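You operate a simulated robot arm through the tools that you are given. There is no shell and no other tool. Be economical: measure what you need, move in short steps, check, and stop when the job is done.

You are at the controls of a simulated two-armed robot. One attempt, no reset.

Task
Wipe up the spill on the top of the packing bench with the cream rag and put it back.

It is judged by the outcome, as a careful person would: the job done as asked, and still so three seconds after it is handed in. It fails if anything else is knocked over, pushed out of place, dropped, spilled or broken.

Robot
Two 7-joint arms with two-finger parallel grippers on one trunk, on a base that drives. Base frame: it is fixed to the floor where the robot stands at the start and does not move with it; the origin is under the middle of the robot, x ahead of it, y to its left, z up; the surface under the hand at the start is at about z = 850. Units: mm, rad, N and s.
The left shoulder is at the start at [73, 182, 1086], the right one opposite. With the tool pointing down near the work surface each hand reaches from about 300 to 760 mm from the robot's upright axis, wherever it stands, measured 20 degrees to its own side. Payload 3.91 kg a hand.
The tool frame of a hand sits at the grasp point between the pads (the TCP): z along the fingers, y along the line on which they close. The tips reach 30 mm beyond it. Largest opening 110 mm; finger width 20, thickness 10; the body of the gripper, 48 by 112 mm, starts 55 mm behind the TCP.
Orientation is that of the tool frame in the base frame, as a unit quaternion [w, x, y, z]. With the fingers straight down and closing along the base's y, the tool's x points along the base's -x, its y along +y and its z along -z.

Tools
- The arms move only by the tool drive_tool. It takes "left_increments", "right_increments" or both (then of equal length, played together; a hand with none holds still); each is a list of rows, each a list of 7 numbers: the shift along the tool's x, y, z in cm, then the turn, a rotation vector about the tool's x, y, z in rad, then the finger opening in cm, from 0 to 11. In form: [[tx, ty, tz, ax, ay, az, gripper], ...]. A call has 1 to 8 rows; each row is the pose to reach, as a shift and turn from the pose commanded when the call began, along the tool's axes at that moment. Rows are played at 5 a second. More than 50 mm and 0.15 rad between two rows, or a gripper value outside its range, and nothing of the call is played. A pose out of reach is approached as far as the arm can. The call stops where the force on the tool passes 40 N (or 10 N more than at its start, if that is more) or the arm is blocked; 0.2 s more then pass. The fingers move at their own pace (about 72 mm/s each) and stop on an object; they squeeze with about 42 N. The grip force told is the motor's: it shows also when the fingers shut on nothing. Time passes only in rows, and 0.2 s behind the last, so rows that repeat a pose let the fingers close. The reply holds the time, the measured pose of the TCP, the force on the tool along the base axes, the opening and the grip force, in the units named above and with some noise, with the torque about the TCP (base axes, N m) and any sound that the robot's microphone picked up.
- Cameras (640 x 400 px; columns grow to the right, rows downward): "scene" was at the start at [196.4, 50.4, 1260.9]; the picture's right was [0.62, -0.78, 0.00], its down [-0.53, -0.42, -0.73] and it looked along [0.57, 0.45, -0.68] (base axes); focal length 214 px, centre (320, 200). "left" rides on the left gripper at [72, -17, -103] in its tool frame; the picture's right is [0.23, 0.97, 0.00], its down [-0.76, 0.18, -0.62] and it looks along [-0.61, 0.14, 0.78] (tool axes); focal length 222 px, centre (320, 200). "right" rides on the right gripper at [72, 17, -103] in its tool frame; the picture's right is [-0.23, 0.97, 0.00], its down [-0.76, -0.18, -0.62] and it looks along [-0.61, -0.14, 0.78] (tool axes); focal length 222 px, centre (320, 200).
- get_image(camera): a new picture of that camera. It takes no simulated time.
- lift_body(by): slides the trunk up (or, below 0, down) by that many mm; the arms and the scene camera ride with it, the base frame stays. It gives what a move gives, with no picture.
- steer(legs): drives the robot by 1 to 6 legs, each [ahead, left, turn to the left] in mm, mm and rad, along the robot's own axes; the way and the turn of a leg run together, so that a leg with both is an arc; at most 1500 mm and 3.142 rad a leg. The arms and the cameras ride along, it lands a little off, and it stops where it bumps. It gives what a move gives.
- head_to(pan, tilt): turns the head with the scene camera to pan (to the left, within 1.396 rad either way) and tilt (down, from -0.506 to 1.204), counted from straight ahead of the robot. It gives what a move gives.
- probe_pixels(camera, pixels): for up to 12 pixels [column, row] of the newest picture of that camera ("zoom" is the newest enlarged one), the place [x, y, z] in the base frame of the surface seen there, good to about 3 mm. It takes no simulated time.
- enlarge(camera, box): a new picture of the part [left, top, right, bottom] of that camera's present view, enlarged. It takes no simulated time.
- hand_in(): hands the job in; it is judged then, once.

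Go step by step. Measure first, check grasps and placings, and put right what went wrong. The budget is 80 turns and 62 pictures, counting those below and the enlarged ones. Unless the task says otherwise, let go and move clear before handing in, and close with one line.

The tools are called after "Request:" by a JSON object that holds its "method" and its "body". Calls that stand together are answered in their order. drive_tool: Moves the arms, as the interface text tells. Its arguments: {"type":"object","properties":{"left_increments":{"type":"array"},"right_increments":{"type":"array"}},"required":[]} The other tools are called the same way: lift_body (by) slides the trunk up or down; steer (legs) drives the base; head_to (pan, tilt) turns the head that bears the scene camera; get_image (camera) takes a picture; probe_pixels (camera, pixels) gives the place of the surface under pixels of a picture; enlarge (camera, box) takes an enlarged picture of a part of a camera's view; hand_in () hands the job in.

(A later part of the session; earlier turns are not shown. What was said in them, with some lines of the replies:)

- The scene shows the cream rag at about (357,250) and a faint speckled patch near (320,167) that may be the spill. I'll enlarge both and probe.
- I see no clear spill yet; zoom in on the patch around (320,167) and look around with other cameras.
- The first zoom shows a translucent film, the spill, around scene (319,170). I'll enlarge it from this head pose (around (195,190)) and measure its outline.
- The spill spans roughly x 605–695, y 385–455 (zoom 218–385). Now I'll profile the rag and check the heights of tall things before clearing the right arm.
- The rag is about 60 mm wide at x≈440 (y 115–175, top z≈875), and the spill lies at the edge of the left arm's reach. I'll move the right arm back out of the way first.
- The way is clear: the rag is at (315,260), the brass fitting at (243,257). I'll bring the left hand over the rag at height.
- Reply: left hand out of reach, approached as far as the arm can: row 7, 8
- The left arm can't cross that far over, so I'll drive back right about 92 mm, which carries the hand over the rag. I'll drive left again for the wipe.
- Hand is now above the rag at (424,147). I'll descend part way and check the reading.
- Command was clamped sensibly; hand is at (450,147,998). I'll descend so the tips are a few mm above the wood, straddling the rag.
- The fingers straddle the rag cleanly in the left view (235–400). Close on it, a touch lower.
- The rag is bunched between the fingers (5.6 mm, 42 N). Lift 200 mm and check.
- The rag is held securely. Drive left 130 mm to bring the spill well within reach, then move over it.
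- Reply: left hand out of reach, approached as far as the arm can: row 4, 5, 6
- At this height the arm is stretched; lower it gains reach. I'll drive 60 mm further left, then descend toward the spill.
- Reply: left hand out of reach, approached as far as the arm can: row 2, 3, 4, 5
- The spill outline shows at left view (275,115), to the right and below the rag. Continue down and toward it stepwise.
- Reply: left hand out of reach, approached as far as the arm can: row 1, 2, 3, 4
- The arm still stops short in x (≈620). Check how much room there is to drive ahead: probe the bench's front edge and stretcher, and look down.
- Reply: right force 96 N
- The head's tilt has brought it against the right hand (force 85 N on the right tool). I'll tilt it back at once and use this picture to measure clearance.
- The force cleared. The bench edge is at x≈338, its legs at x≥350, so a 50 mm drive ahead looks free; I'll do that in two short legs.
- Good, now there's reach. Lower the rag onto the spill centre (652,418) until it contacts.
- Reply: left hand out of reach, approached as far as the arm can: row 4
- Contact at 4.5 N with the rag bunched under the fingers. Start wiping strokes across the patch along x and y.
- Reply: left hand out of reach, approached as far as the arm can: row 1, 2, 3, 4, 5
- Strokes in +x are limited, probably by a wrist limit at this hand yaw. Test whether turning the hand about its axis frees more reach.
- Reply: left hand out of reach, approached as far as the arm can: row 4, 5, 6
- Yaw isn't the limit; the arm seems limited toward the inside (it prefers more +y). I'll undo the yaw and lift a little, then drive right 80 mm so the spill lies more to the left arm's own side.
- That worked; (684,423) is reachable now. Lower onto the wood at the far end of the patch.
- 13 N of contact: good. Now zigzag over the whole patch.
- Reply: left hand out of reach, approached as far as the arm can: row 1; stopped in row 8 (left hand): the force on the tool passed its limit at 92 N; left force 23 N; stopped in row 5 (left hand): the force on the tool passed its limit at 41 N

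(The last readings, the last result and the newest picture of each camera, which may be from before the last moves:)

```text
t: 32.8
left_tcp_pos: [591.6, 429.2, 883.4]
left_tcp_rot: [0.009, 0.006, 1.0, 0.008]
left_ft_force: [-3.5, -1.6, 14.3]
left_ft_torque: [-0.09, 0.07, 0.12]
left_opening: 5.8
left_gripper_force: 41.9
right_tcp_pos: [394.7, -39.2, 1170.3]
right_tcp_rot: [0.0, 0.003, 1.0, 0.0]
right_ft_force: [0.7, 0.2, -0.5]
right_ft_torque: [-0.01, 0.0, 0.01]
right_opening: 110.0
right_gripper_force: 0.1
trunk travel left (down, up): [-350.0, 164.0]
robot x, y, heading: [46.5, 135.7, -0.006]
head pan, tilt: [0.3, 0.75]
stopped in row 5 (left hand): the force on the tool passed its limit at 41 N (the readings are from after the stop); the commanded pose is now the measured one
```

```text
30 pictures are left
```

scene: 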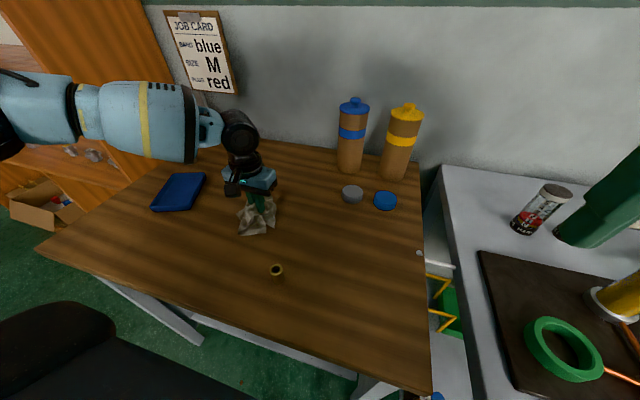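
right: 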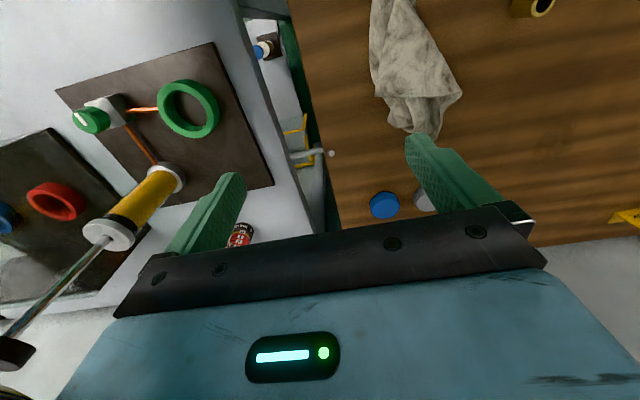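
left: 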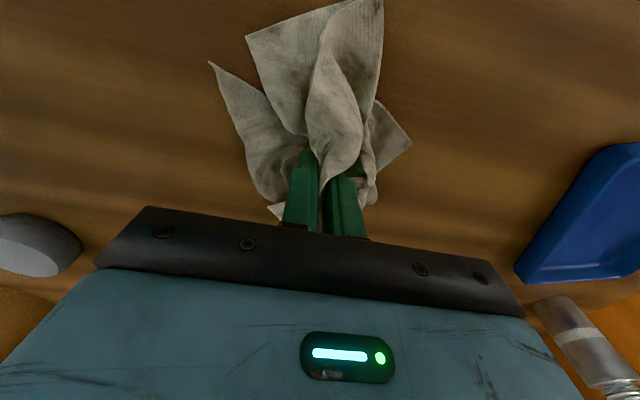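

Force limits were hit, so I pressed a bit hard. I'll lift the rag 70 mm and pull back to see what remains of the patch.

Request:
{"method": "drive_tool", "body": {"left_increments": [[0, 0, -3, 0, 0, 0, 0], [2, 2, -6, 0, 0, 0, 0], [5, 5, -8, 0, 0, 0, 0], [7, 8, -10, 0, 0, 0, 0]]}}

Request:
{"method": "get_image", "body": {"camera": "scene"}}

Request:
{"method": "enlarge", "body": {"camera": "scene", "box": [220, 150, 340, 225]}}

```text
t: 33.8
left_tcp_pos: [523.6, 511.8, 984.0]
left_tcp_rot: [0.007, 0.005, 1.0, 0.009]
left_ft_force: [0.2, 0.4, 1.2]
left_ft_torque: [-0.01, -0.04, 0.06]
left_opening: 5.5
left_gripper_force: 41.4
right_tcp_pos: [394.7, -39.1, 1170.1]
right_tcp_rot: [0.001, 0.004, 1.0, 0.0]
right_ft_force: [-0.3, -0.1, 0.0]
right_ft_torque: [-0.02, -0.03, 0.01]
right_opening: 110.1
right_gripper_force: 0.0
trunk travel left (down, up): [-350.0, 164.0]
robot x, y, heading: [49.5, 137.3, -0.006]
head pan, tilt: [0.3, 0.75]
```

```text
29 pictures are left
```

scene: 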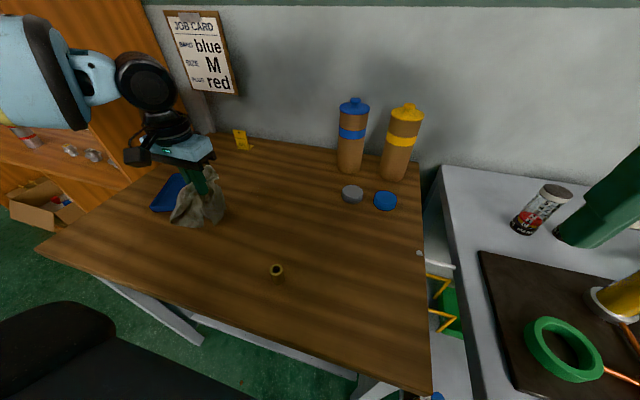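

```text
5.33 times, centred on (280, 188) of scene
```

zoom: 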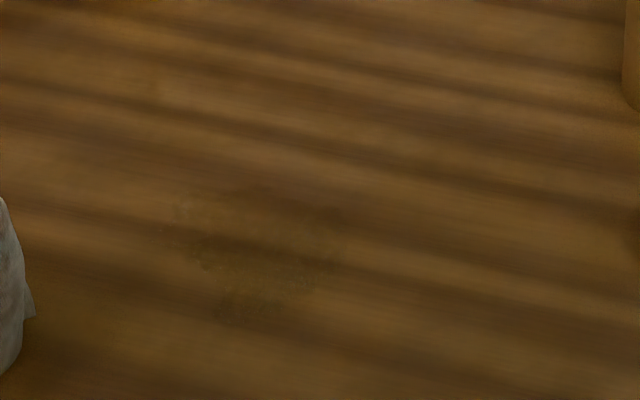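

The film is fainter but a trace remains around zoom (180–345, 190–320). Measure it, and check the bottle with the left camera.

Request:
{"method": "probe_pixels", "body": {"camera": "zoom", "pixels": [[180, 215], [260, 190], [345, 215], [335, 255], [290, 300], [225, 315], [195, 260], [260, 250]]}}

Request:
{"method": "get_image", "body": {"camera": "left"}}

```text
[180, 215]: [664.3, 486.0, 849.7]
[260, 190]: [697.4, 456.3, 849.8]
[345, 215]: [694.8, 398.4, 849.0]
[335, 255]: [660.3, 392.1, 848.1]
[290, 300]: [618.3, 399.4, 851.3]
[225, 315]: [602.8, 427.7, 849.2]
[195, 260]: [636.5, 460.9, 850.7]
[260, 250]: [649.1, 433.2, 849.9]
```

```text
27 pictures are left
```

left: 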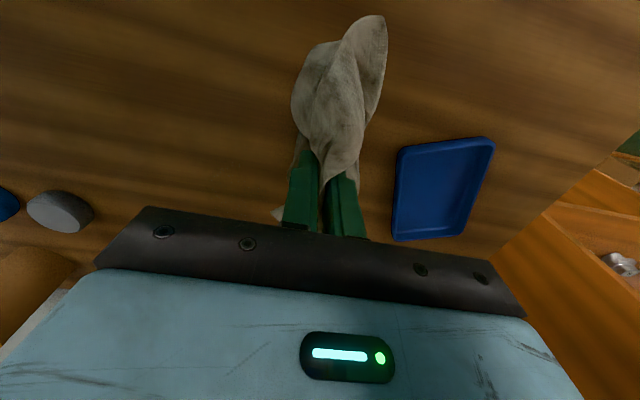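

Trace spans x 600–700, y 390–485. Another, gentler wipe with slightly higher z, starting at the (600,480) corner.

Request:
{"method": "drive_tool", "body": {"left_increments": [[-2.5, -1, 2.5, 0, 0, 0, 0], [-5, -2, 5, 0, 0, 0, 0], [-7.6, -3.2, 7.5, 0, 0, 0, 0], [-7.6, -3.2, 9.6, 0, 0, 0, 0]]}}

Request:
{"method": "drive_tool", "body": {"left_increments": [[-3.5, 0, 0, 0, 0, 0, 0], [-7, 0, 0, 0, 0, 0, 0], [-10, 0, 0, 0, 0, 0, 0], [-10, -2, 0, 0, 0, 0, 0], [-7, -2, 0, 0, 0, 0, 0], [-3.5, -2, 0, 0, 0, 0, 0], [0, -2, 0, 0, 0, 0, 0], [0, -4, 0, 0, 0, 0, 0]]}}

```text
t: 34.8
left_tcp_pos: [602.1, 480.3, 885.6]
left_tcp_rot: [0.008, 0.005, 1.0, 0.009]
left_ft_force: [0.5, 0.2, 0.1]
left_ft_torque: [0.01, -0.03, 0.06]
left_opening: 5.8
left_gripper_force: 41.7
right_tcp_pos: [393.7, -39.1, 1169.9]
right_tcp_rot: [0.0, 0.003, 1.0, 0.001]
right_ft_force: [0.4, -0.2, 0.4]
right_ft_torque: [-0.02, -0.03, -0.04]
right_opening: 109.9
right_gripper_force: 0.0
trunk travel left (down, up): [-350.0, 164.0]
robot x, y, heading: [48.8, 138.6, -0.006]
head pan, tilt: [0.3, 0.75]
```

```text
t: 36.6
left_tcp_pos: [599.5, 438.1, 884.1]
left_tcp_rot: [0.006, 0.006, 1.0, 0.01]
left_ft_force: [0.2, 1.2, 2.3]
left_ft_torque: [0.05, 0.03, 0.07]
left_opening: 5.6
left_gripper_force: 42.0
right_tcp_pos: [395.0, -38.6, 1169.4]
right_tcp_rot: [0.0, 0.003, 1.0, 0.001]
right_ft_force: [0.1, -0.3, 0.8]
right_ft_torque: [0.02, 0.02, 0.0]
right_opening: 110.0
right_gripper_force: 0.0
trunk travel left (down, up): [-350.0, 164.0]
robot x, y, heading: [51.7, 140.1, -0.006]
head pan, tilt: [0.3, 0.75]
```

Contact is light (2 N). Press 1.5 mm more and cover the remaining lanes (y 438→388).

Request:
{"method": "drive_tool", "body": {"left_increments": [[-3.5, 0, 0.15, 0, 0, 0, 0], [-7, 0, 0.15, 0, 0, 0, 0], [-10, 0, 0.15, 0, 0, 0, 0], [-10, -2, 0.15, 0, 0, 0, 0], [-7, -2, 0.15, 0, 0, 0, 0], [-3.5, -2, 0.15, 0, 0, 0, 0], [0, -2, 0.15, 0, 0, 0, 0], [0, -4, 0.15, 0, 0, 0, 0]]}}

Request:
{"method": "drive_tool", "body": {"left_increments": [[-3.5, 0, 0, 0, 0, 0, 0], [-7, 0, 0, 0, 0, 0, 0], [-9, 0, 0, 0, 0, 0, 0], [-9, 2, 0, 0, 0, 0, 0], [-9, 5, 0, 0, 0, 0, 0], [-9, 8.5, 0, 0, 0, 0, 0], [-7, 8.5, 0, 0, 0, 0, 0], [-7, 5, 0, 0, 0, 0, 0]]}}

```text
t: 38.4
left_tcp_pos: [600.0, 397.7, 883.6]
left_tcp_rot: [0.007, 0.005, 1.0, 0.01]
left_ft_force: [-1.4, 1.6, 4.0]
left_ft_torque: [0.06, 0.04, 0.02]
left_opening: 5.4
left_gripper_force: 41.8
right_tcp_pos: [396.8, -39.1, 1168.0]
right_tcp_rot: [0.001, 0.003, 1.0, 0.0]
right_ft_force: [0.0, 0.3, -0.4]
right_ft_torque: [0.03, 0.04, 0.02]
right_opening: 109.9
right_gripper_force: 0.0
trunk travel left (down, up): [-350.0, 164.0]
robot x, y, heading: [48.6, 141.3, -0.011]
head pan, tilt: [0.3, 0.75]
```

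```text
t: 40.2
left_tcp_pos: [664.9, 443.6, 885.1]
left_tcp_rot: [0.007, 0.005, 1.0, 0.01]
left_ft_force: [-0.8, 0.9, 0.7]
left_ft_torque: [0.02, 0.05, 0.08]
left_opening: 5.5
left_gripper_force: 42.3
right_tcp_pos: [395.1, -39.5, 1170.2]
right_tcp_rot: [-0.001, 0.003, 1.0, 0.0]
right_ft_force: [1.0, 0.2, 0.9]
right_ft_torque: [0.01, 0.02, -0.04]
right_opening: 109.9
right_gripper_force: 0.0
trunk travel left (down, up): [-350.0, 164.0]
robot x, y, heading: [46.1, 142.6, -0.01]
head pan, tilt: [0.3, 0.75]
```

Cross-lanes in y with a little more pressure over the rest.

Request:
{"method": "drive_tool", "body": {"left_increments": [[0, -3, 0.2, 0, 0, 0, 0], [0, -5.5, 0.2, 0, 0, 0, 0], [2, -5.5, 0.2, 0, 0, 0, 0], [2, -2, 0.2, 0, 0, 0, 0], [2, 1.5, 0.2, 0, 0, 0, 0], [2, 4, 0.2, 0, 0, 0, 0], [4, 4, 0.2, 0, 0, 0, 0], [4, 1, 0.2, 0, 0, 0, 0]]}}

Request:
{"method": "drive_tool", "body": {"left_increments": [[0, -3, 0, 0, 0, 0, 0], [0, -6, 0, 0, 0, 0, 0], [2.5, -6, 0, 0, 0, 0, 0], [2.5, -3, 0, 0, 0, 0, 0], [2.5, 0, 0, 0, 0, 0, 0], [2.5, 2.5, 0, 0, 0, 0, 0], [4, 4, -3, 0, 0, 0, 0], [8, 7, -7, 0, 0, 0, 0]]}}

Request:
{"method": "get_image", "body": {"camera": "scene"}}

Request:
{"method": "enlarge", "body": {"camera": "scene", "box": [220, 150, 340, 225]}}

```text
t: 42.0
left_tcp_pos: [624.4, 452.5, 883.4]
left_tcp_rot: [0.006, 0.005, 1.0, 0.01]
left_ft_force: [-0.8, 0.5, 0.8]
left_ft_torque: [0.03, 0.01, 0.05]
left_opening: 5.6
left_gripper_force: 42.2
right_tcp_pos: [396.2, -40.3, 1169.8]
right_tcp_rot: [0.0, 0.003, 1.0, 0.001]
right_ft_force: [0.1, -0.2, -0.5]
right_ft_torque: [0.03, 0.04, -0.03]
right_opening: 110.2
right_gripper_force: 0.0
trunk travel left (down, up): [-350.0, 164.0]
robot x, y, heading: [48.8, 134.1, -0.008]
head pan, tilt: [0.3, 0.75]
```

```text
refused: row 8 steps farther than a row can; nothing moved
```

```text
26 pictures are left
```

scene: 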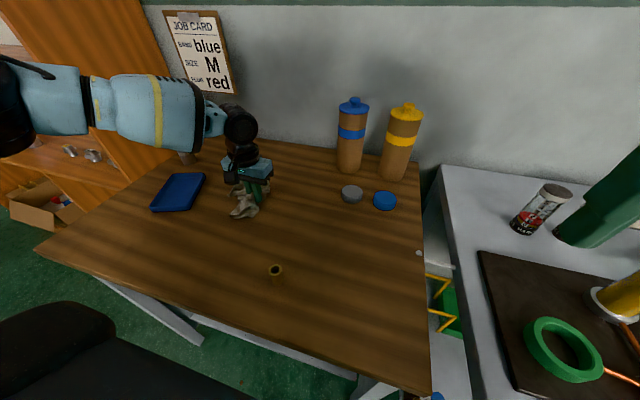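

```text
5.33 times, centred on (280, 188) of scene
```

zoom: 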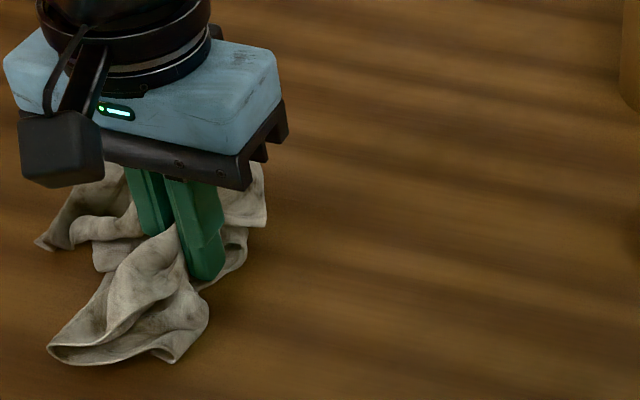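

The visible wood right of the rag looks clean now, and the bottle base is upright at (187,157). Finish the near lanes with firmer pressure, then lift away and look.

Request:
{"method": "drive_tool", "body": {"left_increments": [[0, -3, 0.15, 0, 0, 0, 0], [0, -6, 0.15, 0, 0, 0, 0], [2.5, -6, 0.15, 0, 0, 0, 0], [2.5, -3, 0.15, 0, 0, 0, 0], [2.5, 0, 0.15, 0, 0, 0, 0], [2.5, 2.5, 0.15, 0, 0, 0, 0], [4, 4, -3, 0, 0, 0, 0], [6, 6, -6.5, 0, 0, 0, 0]]}}

Request:
{"method": "drive_tool", "body": {"left_increments": [[2, 2, -1, 0, 0, 0, 0], [4, 4, -2, 0, 0, 0, 0]]}}

Request:
{"method": "enlarge", "body": {"camera": "scene", "box": [200, 140, 340, 228]}}

```text
t: 43.8
left_tcp_pos: [564.5, 520.1, 948.5]
left_tcp_rot: [0.007, 0.006, 1.0, 0.008]
left_ft_force: [-0.6, -0.2, 0.5]
left_ft_torque: [-0.01, -0.03, 0.06]
left_opening: 5.6
left_gripper_force: 41.9
right_tcp_pos: [394.7, -38.6, 1170.0]
right_tcp_rot: [0.001, 0.004, 1.0, 0.0]
right_ft_force: [0.2, -0.2, -0.2]
right_ft_torque: [-0.01, -0.03, -0.02]
right_opening: 109.8
right_gripper_force: 0.1
trunk travel left (down, up): [-350.0, 164.0]
robot x, y, heading: [45.3, 140.4, -0.008]
head pan, tilt: [0.3, 0.75]
```

```text
t: 44.4
left_tcp_pos: [525.2, 558.3, 968.2]
left_tcp_rot: [0.008, 0.005, 1.0, 0.009]
left_ft_force: [0.1, 0.3, 0.3]
left_ft_torque: [0.03, 0.01, 0.04]
left_opening: 5.6
left_gripper_force: 42.5
right_tcp_pos: [394.6, -38.4, 1170.6]
right_tcp_rot: [0.0, 0.003, 1.0, 0.0]
right_ft_force: [-0.7, 0.4, -0.1]
right_ft_torque: [0.0, 0.03, -0.02]
right_opening: 110.0
right_gripper_force: 0.1
trunk travel left (down, up): [-350.0, 164.0]
robot x, y, heading: [45.7, 139.1, -0.009]
head pan, tilt: [0.3, 0.75]
```

```text
4.55 times, centred on (270, 184) of scene
```

zoom: 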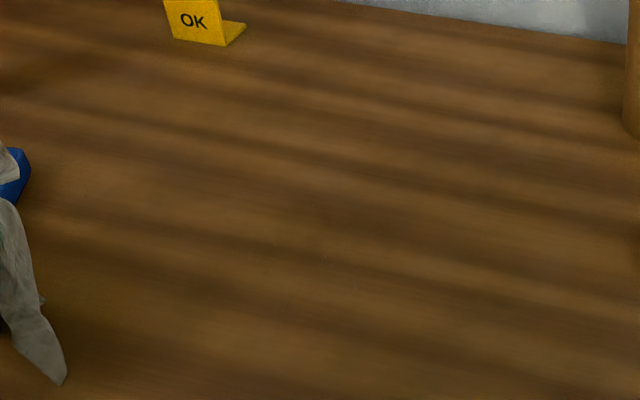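

The patch looks gone. One closer look at the spot to be sure no trace is left.

Request:
{"method": "enlarge", "body": {"camera": "scene", "box": [240, 165, 308, 208]}}

Request:
{"method": "get_image", "body": {"camera": "scene"}}

```text
9.30 times, centred on (274, 186) of scene
```

zoom: 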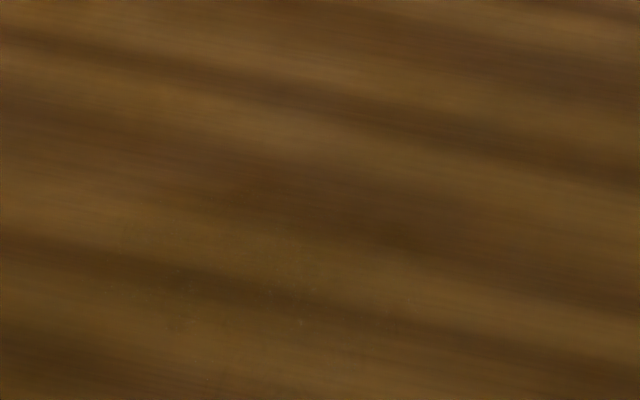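

```text
22 pictures are left
```

scene: 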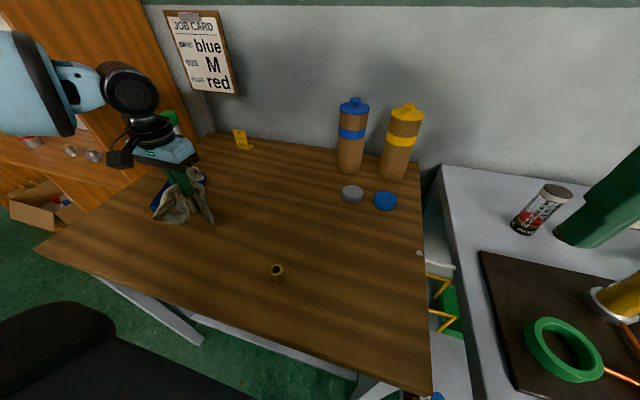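

A very faint tint with specks remains around zoom (110–330, 230–340). I'll locate it and wipe once more there.

Request:
{"method": "probe_pixels", "body": {"camera": "scene", "pixels": [[252, 190], [264, 190], [275, 190], [270, 200], [258, 200], [272, 199]]}}

Request:
{"method": "enlarge", "body": {"camera": "scene", "box": [230, 170, 310, 220]}}

```text
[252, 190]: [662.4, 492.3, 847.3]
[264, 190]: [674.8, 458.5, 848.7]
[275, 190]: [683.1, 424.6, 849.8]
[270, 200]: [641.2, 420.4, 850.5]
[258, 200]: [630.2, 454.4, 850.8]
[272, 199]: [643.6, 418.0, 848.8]
```

```text
8.00 times, centred on (270, 195) of scene
```

zoom: 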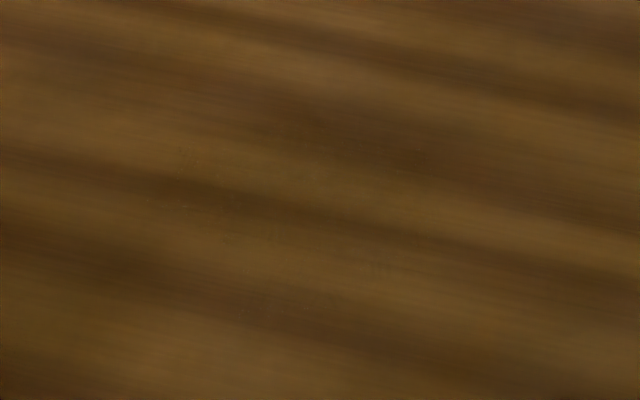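

Only tiny specks remain (zoom (185,205), (240,315)), near y≈440–490. One more full pass, extended to y≈498, with firmer pressure.

Request:
{"method": "drive_tool", "body": {"left_increments": [[-2.5, -2, 2.5, 0, 0, 0, 0], [-5, -4, 5, 0, 0, 0, 0], [-7, -6.1, 7, 0, 0, 0, 0], [-7, -6.1, 8.55, 0, 0, 0, 0], [-10, -6.1, 8.55, 0, 0, 0, 0], [-13.5, -6.1, 8.55, 0, 0, 0, 0], [-16, -6.1, 8.55, 0, 0, 0, 0]]}}

Request:
{"method": "drive_tool", "body": {"left_increments": [[0, -2, 0, 0, 0, 0, 0], [3.5, -2, 0, 0, 0, 0, 0], [7, -2, 0, 0, 0, 0, 0], [10, -2, 0, 0, 0, 0, 0], [10, -4, 0, 0, 0, 0, 0], [7, -4, 0, 0, 0, 0, 0], [3.5, -4, 0, 0, 0, 0, 0], [0, -4, 0, 0, 0, 0, 0]]}}

Request:
{"method": "drive_tool", "body": {"left_increments": [[0, -2, 0, 0, 0, 0, 0], [3.5, -2, 0, 0, 0, 0, 0], [7, -2, 0, 0, 0, 0, 0], [10, -2, 0, 0, 0, 0, 0], [10, -4, 0, 0, 0, 0, 0], [7, -4, 0, 0, 0, 0, 0], [3.5, -4, 0, 0, 0, 0, 0], [0, -4, 0, 0, 0, 0, 0]]}}

```text
t: 46.0
left_tcp_pos: [687.0, 495.6, 885.3]
left_tcp_rot: [0.007, 0.005, 1.0, 0.008]
left_ft_force: [0.2, -0.9, 0.6]
left_ft_torque: [0.0, 0.0, 0.07]
left_opening: 5.5
left_gripper_force: 41.9
right_tcp_pos: [395.7, -38.8, 1169.1]
right_tcp_rot: [0.001, 0.004, 1.0, -0.001]
right_ft_force: [-0.4, 0.0, -0.1]
right_ft_torque: [0.0, 0.0, 0.0]
right_opening: 110.2
right_gripper_force: 0.1
trunk travel left (down, up): [-350.0, 164.0]
robot x, y, heading: [47.4, 141.8, -0.002]
head pan, tilt: [0.3, 0.75]
```

```text
t: 47.8
left_tcp_pos: [689.0, 454.3, 882.7]
left_tcp_rot: [0.007, 0.007, 1.0, 0.008]
left_ft_force: [-1.2, -1.3, 5.4]
left_ft_torque: [-0.09, 0.04, 0.05]
left_opening: 5.4
left_gripper_force: 42.0
right_tcp_pos: [396.1, -39.8, 1169.9]
right_tcp_rot: [0.0, 0.002, 1.0, 0.0]
right_ft_force: [0.2, 0.0, -0.5]
right_ft_torque: [-0.02, -0.03, 0.03]
right_opening: 110.1
right_gripper_force: 0.1
trunk travel left (down, up): [-350.0, 164.0]
robot x, y, heading: [51.2, 138.0, -0.006]
head pan, tilt: [0.3, 0.75]
```

```text
t: 49.6
left_tcp_pos: [688.3, 416.8, 883.6]
left_tcp_rot: [0.007, 0.005, 1.0, 0.008]
left_ft_force: [0.1, -0.9, 3.0]
left_ft_torque: [-0.01, 0.02, 0.07]
left_opening: 5.6
left_gripper_force: 41.4
right_tcp_pos: [393.8, -38.0, 1169.9]
right_tcp_rot: [-0.001, 0.004, 1.0, 0.0]
right_ft_force: [0.6, -0.2, 0.2]
right_ft_torque: [-0.01, -0.03, 0.0]
right_opening: 110.1
right_gripper_force: 0.0
trunk travel left (down, up): [-350.0, 164.0]
robot x, y, heading: [47.3, 134.3, -0.009]
head pan, tilt: [0.3, 0.75]
```

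Finish the last lane (y≈397) and lift clear back toward the robot, then inspect.

Request:
{"method": "drive_tool", "body": {"left_increments": [[0, -2, 0, 0, 0, 0, 0], [3.5, -2, 0, 0, 0, 0, 0], [7, -2, 0, 0, 0, 0, 0], [9.5, -2, 0, 0, 0, 0, 0], [9.5, 1, 0, 0, 0, 0, 0], [9.5, 4, 0, 0, 0, 0, 0], [11, 6, -3, 0, 0, 0, 0], [13, 8, -6.5, 0, 0, 0, 0]]}}

Request:
{"method": "drive_tool", "body": {"left_increments": [[1, 2, -3, 0, 0, 0, 0], [2, 4, -6, 0, 0, 0, 0]]}}

Request:
{"method": "enlarge", "body": {"camera": "scene", "box": [220, 160, 316, 220]}}

Request:
{"method": "get_image", "body": {"camera": "scene"}}

```text
t: 51.4
left_tcp_pos: [556.4, 498.8, 946.3]
left_tcp_rot: [0.007, 0.006, 1.0, 0.009]
left_ft_force: [-0.4, -0.8, -0.1]
left_ft_torque: [-0.01, 0.0, 0.09]
left_opening: 5.7
left_gripper_force: 41.7
right_tcp_pos: [393.3, -37.7, 1169.8]
right_tcp_rot: [0.0, 0.004, 1.0, 0.0]
right_ft_force: [0.0, 0.3, -1.0]
right_ft_torque: [-0.02, -0.01, -0.04]
right_opening: 109.9
right_gripper_force: 0.1
trunk travel left (down, up): [-350.0, 164.0]
robot x, y, heading: [49.1, 138.7, -0.008]
head pan, tilt: [0.3, 0.75]
```

```text
t: 52.0
left_tcp_pos: [534.5, 538.3, 1005.7]
left_tcp_rot: [0.007, 0.006, 1.0, 0.008]
left_ft_force: [0.3, -0.4, -0.3]
left_ft_torque: [0.0, -0.04, 0.07]
left_opening: 5.5
left_gripper_force: 42.0
right_tcp_pos: [394.9, -38.7, 1168.9]
right_tcp_rot: [0.0, 0.003, 1.0, 0.0]
right_ft_force: [0.7, -0.1, -0.3]
right_ft_torque: [0.02, 0.05, 0.02]
right_opening: 109.9
right_gripper_force: 0.1
trunk travel left (down, up): [-350.0, 164.0]
robot x, y, heading: [46.9, 137.1, -0.007]
head pan, tilt: [0.3, 0.75]
```

```text
6.67 times, centred on (268, 190) of scene
```

zoom: 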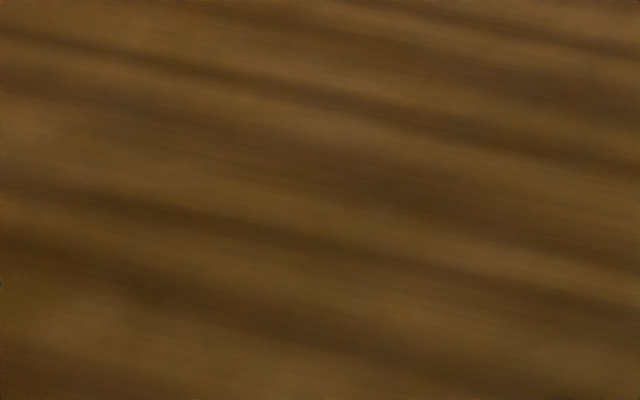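

```text
19 pictures are left
```

scene: 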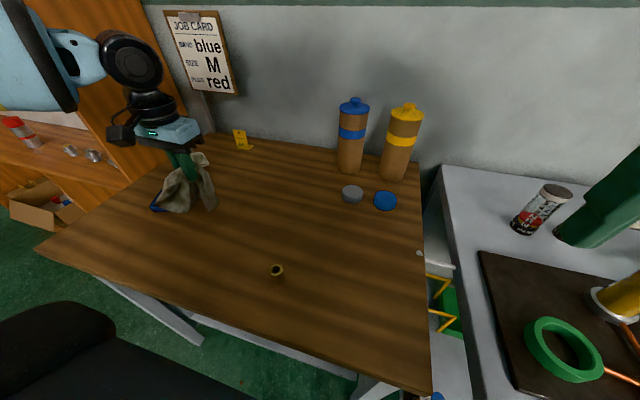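

The wood is clean now. Carry the rag back: raise the hand, drive back and right to the pick-up stance.

Request:
{"method": "drive_tool", "body": {"left_increments": [[0, -2, -3, 0, 0, 0, 0], [0.5, -5, -6, 0, 0, 0, 0], [1, -9, -8, 0, 0, 0, 0], [1.5, -13, -8, 0, 0, 0, 0], [2, -17, -8, 0, 0, 0, 0], [2.5, -21, -8, 0, 0, 0, 0]]}}

Request:
{"method": "steer", "body": {"legs": [[-49, 0, 0], [0, -110, 0.007]]}}

Request:
{"method": "get_image", "body": {"camera": "scene"}}

```text
t: 53.4
left_tcp_pos: [508.7, 324.9, 1085.2]
left_tcp_rot: [0.007, 0.006, 1.0, 0.009]
left_ft_force: [0.5, 0.0, 0.2]
left_ft_torque: [-0.01, -0.02, 0.06]
left_opening: 5.7
left_gripper_force: 41.6
right_tcp_pos: [395.8, -40.3, 1169.4]
right_tcp_rot: [-0.001, 0.003, 1.0, 0.0]
right_ft_force: [0.2, 0.3, 0.3]
right_ft_torque: [-0.03, 0.02, 0.0]
right_opening: 109.9
right_gripper_force: 0.1
trunk travel left (down, up): [-350.0, 164.0]
robot x, y, heading: [47.4, 141.3, -0.002]
head pan, tilt: [0.3, 0.75]
```

```text
t: 55.5
left_tcp_pos: [457.1, 217.7, 1084.7]
left_tcp_rot: [0.006, 0.004, 1.0, 0.008]
left_ft_force: [-0.2, -0.3, -1.2]
left_ft_torque: [0.0, -0.02, 0.07]
left_opening: 5.7
left_gripper_force: 42.0
right_tcp_pos: [344.5, -145.6, 1169.6]
right_tcp_rot: [0.0, 0.002, 1.0, 0.0]
right_ft_force: [0.2, -0.2, 0.4]
right_ft_torque: [0.03, 0.01, -0.06]
right_opening: 110.1
right_gripper_force: 0.1
trunk travel left (down, up): [-350.0, 164.0]
robot x, y, heading: [-0.0, 31.0, 0.002]
head pan, tilt: [0.3, 0.75]
```

```text
18 pictures are left
```

scene: 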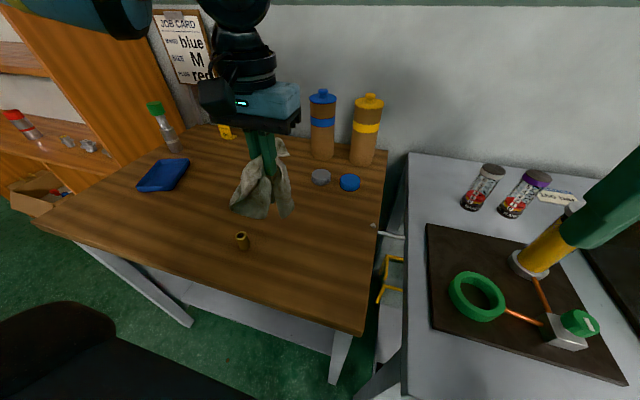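

All other items stand where they were. Move over the rag's original spot (450,152) and lower.

Request:
{"method": "drive_tool", "body": {"left_increments": [[0.3, -3, 0, 0, 0, 0, 0], [0.8, -6.3, 2, 0, 0, 0, 0], [0.8, -6.5, 6, 0, 0, 0, 0], [0.8, -6.5, 10, 0, 0, 0, 0], [0.8, -6.5, 14, 0, 0, 0, 0], [0.8, -6.5, 17, 0, 0, 0, 0], [0.8, -6.5, 20, 0, 0, 0, 0]]}}

Request:
{"method": "get_image", "body": {"camera": "left"}}

```text
t: 57.1
left_tcp_pos: [452.1, 157.8, 881.4]
left_tcp_rot: [0.008, 0.005, 1.0, 0.008]
left_ft_force: [-0.8, -0.3, 5.0]
left_ft_torque: [0.06, -0.02, 0.03]
left_opening: 5.7
left_gripper_force: 42.0
right_tcp_pos: [344.3, -146.1, 1169.8]
right_tcp_rot: [0.0, 0.001, 1.0, 0.0]
right_ft_force: [-0.3, -0.1, 0.2]
right_ft_torque: [0.04, -0.02, 0.02]
right_opening: 109.9
right_gripper_force: 0.1
trunk travel left (down, up): [-350.0, 164.0]
robot x, y, heading: [0.8, 32.0, -0.004]
head pan, tilt: [0.3, 0.75]
```

```text
17 pictures are left
```

left: 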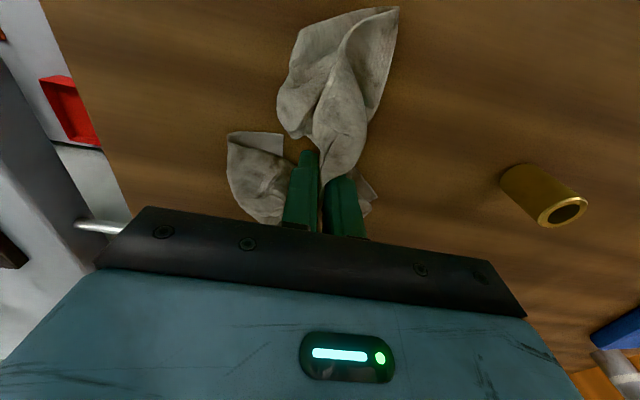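

The rag lies on its original place, clear of the brass fitting. Open the fingers and rise.

Request:
{"method": "drive_tool", "body": {"left_increments": [[0, 0, -0.2, 0, 0, 0, 3], [0, 0, -0.2, 0, 0, 0, 5], [0, 0, -0.2, 0, 0, 0, 6], [0, 0, -2, 0, 0, 0, 6], [0, 0, -5, 0, 0, 0, 6], [0, 0, -9, 0, 0, 0, 6], [0, 0, -13, 0, 0, 0, 6]]}}

Request:
{"method": "get_image", "body": {"camera": "left"}}

```text
t: 58.7
left_tcp_pos: [448.2, 153.3, 1015.4]
left_tcp_rot: [0.006, 0.004, 1.0, 0.009]
left_ft_force: [0.5, 0.0, -0.1]
left_ft_torque: [0.0, -0.01, -0.01]
left_opening: 60.0
left_gripper_force: 0.1
right_tcp_pos: [343.2, -146.6, 1168.1]
right_tcp_rot: [0.0, 0.002, 1.0, 0.001]
right_ft_force: [0.8, 0.1, -0.4]
right_ft_torque: [0.03, -0.01, 0.01]
right_opening: 109.9
right_gripper_force: 0.2
trunk travel left (down, up): [-350.0, 164.0]
robot x, y, heading: [-1.2, 30.5, -0.001]
head pan, tilt: [0.3, 0.75]
```

```text
16 pictures are left
```

left: 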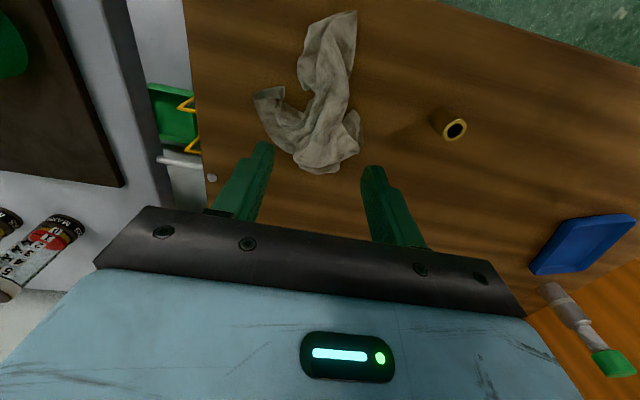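

The rag is released and free of the fingers. Move the hand up and away to the left, then view everything.

Request:
{"method": "drive_tool", "body": {"left_increments": [[0, 0, -4, 0, 0, 0, 6], [0, 2, -8, 0, 0, 0, 6], [2, 6, -8, 0, 0, 0, 6], [4, 10, -8, 0, 0, 0, 6], [6, 14, -8, 0, 0, 0, 6], [8, 18, -8, 0, 0, 0, 6], [10, 22, -8, 0, 0, 0, 6], [12, 26, -8, 0, 0, 0, 6]]}}

Request:
{"method": "get_image", "body": {"camera": "scene"}}

Request:
{"method": "enlarge", "body": {"camera": "scene", "box": [100, 80, 420, 280]}}

```text
t: 60.5
left_tcp_pos: [333.0, 411.9, 1095.3]
left_tcp_rot: [0.007, 0.004, 1.0, 0.009]
left_ft_force: [0.1, 0.3, 0.2]
left_ft_torque: [-0.02, 0.01, -0.01]
left_opening: 60.0
left_gripper_force: 0.0
right_tcp_pos: [343.7, -144.7, 1170.2]
right_tcp_rot: [0.001, 0.002, 1.0, -0.001]
right_ft_force: [-0.6, -0.2, -0.4]
right_ft_torque: [0.01, -0.02, -0.03]
right_opening: 110.1
right_gripper_force: 0.1
trunk travel left (down, up): [-350.0, 164.0]
robot x, y, heading: [-0.2, 32.4, -0.0]
head pan, tilt: [0.3, 0.75]
```

```text
15 pictures are left
```

scene: 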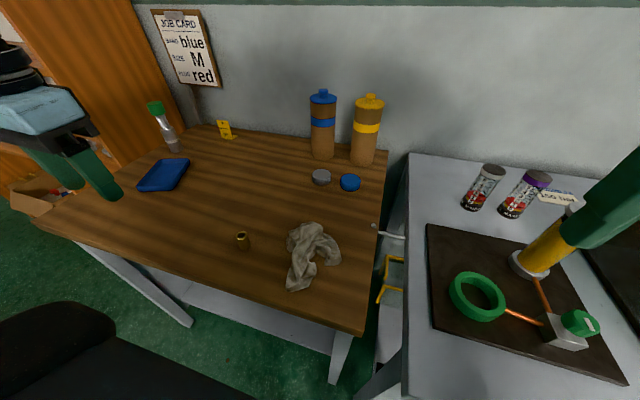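

```text
2.00 times, centred on (260, 180) of scene
```

zoom: 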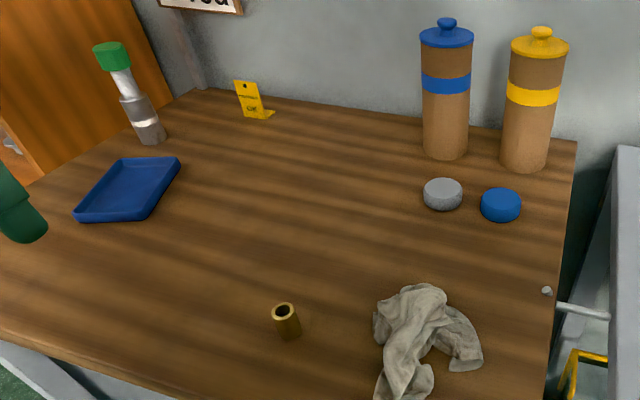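

Everything stands in its place; check the spill spot once more and the positions of the rag and the objects.

Request:
{"method": "probe_pixels", "body": {"camera": "scene", "pixels": [[312, 228], [290, 288], [338, 255], [308, 255], [242, 238], [321, 176], [350, 181], [165, 175]]}}

Request:
{"method": "enlarge", "body": {"camera": "scene", "box": [180, 150, 300, 225]}}

```text
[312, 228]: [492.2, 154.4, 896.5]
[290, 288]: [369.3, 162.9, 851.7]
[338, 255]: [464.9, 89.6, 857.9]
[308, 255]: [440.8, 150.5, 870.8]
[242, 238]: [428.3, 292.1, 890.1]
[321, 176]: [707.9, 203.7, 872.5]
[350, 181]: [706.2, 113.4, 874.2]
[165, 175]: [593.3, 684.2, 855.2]
```

```text
5.33 times, centred on (240, 188) of scene
```

zoom: 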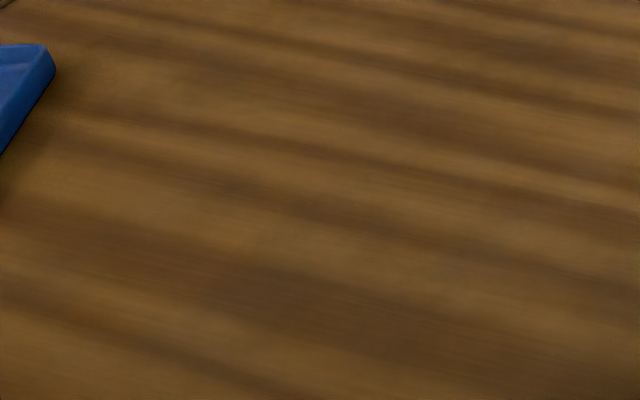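

The spill spot is clean, the rag is back around (450,150), and the fitting, pucks and tray read the same positions as at the start. I'm handing in.

Request:
{"method": "hand_in", "body": {}}

```text
The job is handed in.
```

The spill on the packing bench is wiped up and the cream rag is back in its place, a little more bunched than before. Nothing else on the bench was moved. While looking down I briefly bumped the robot's head against its own right hand (about 85 N), and that cleared when I tilted the head back.
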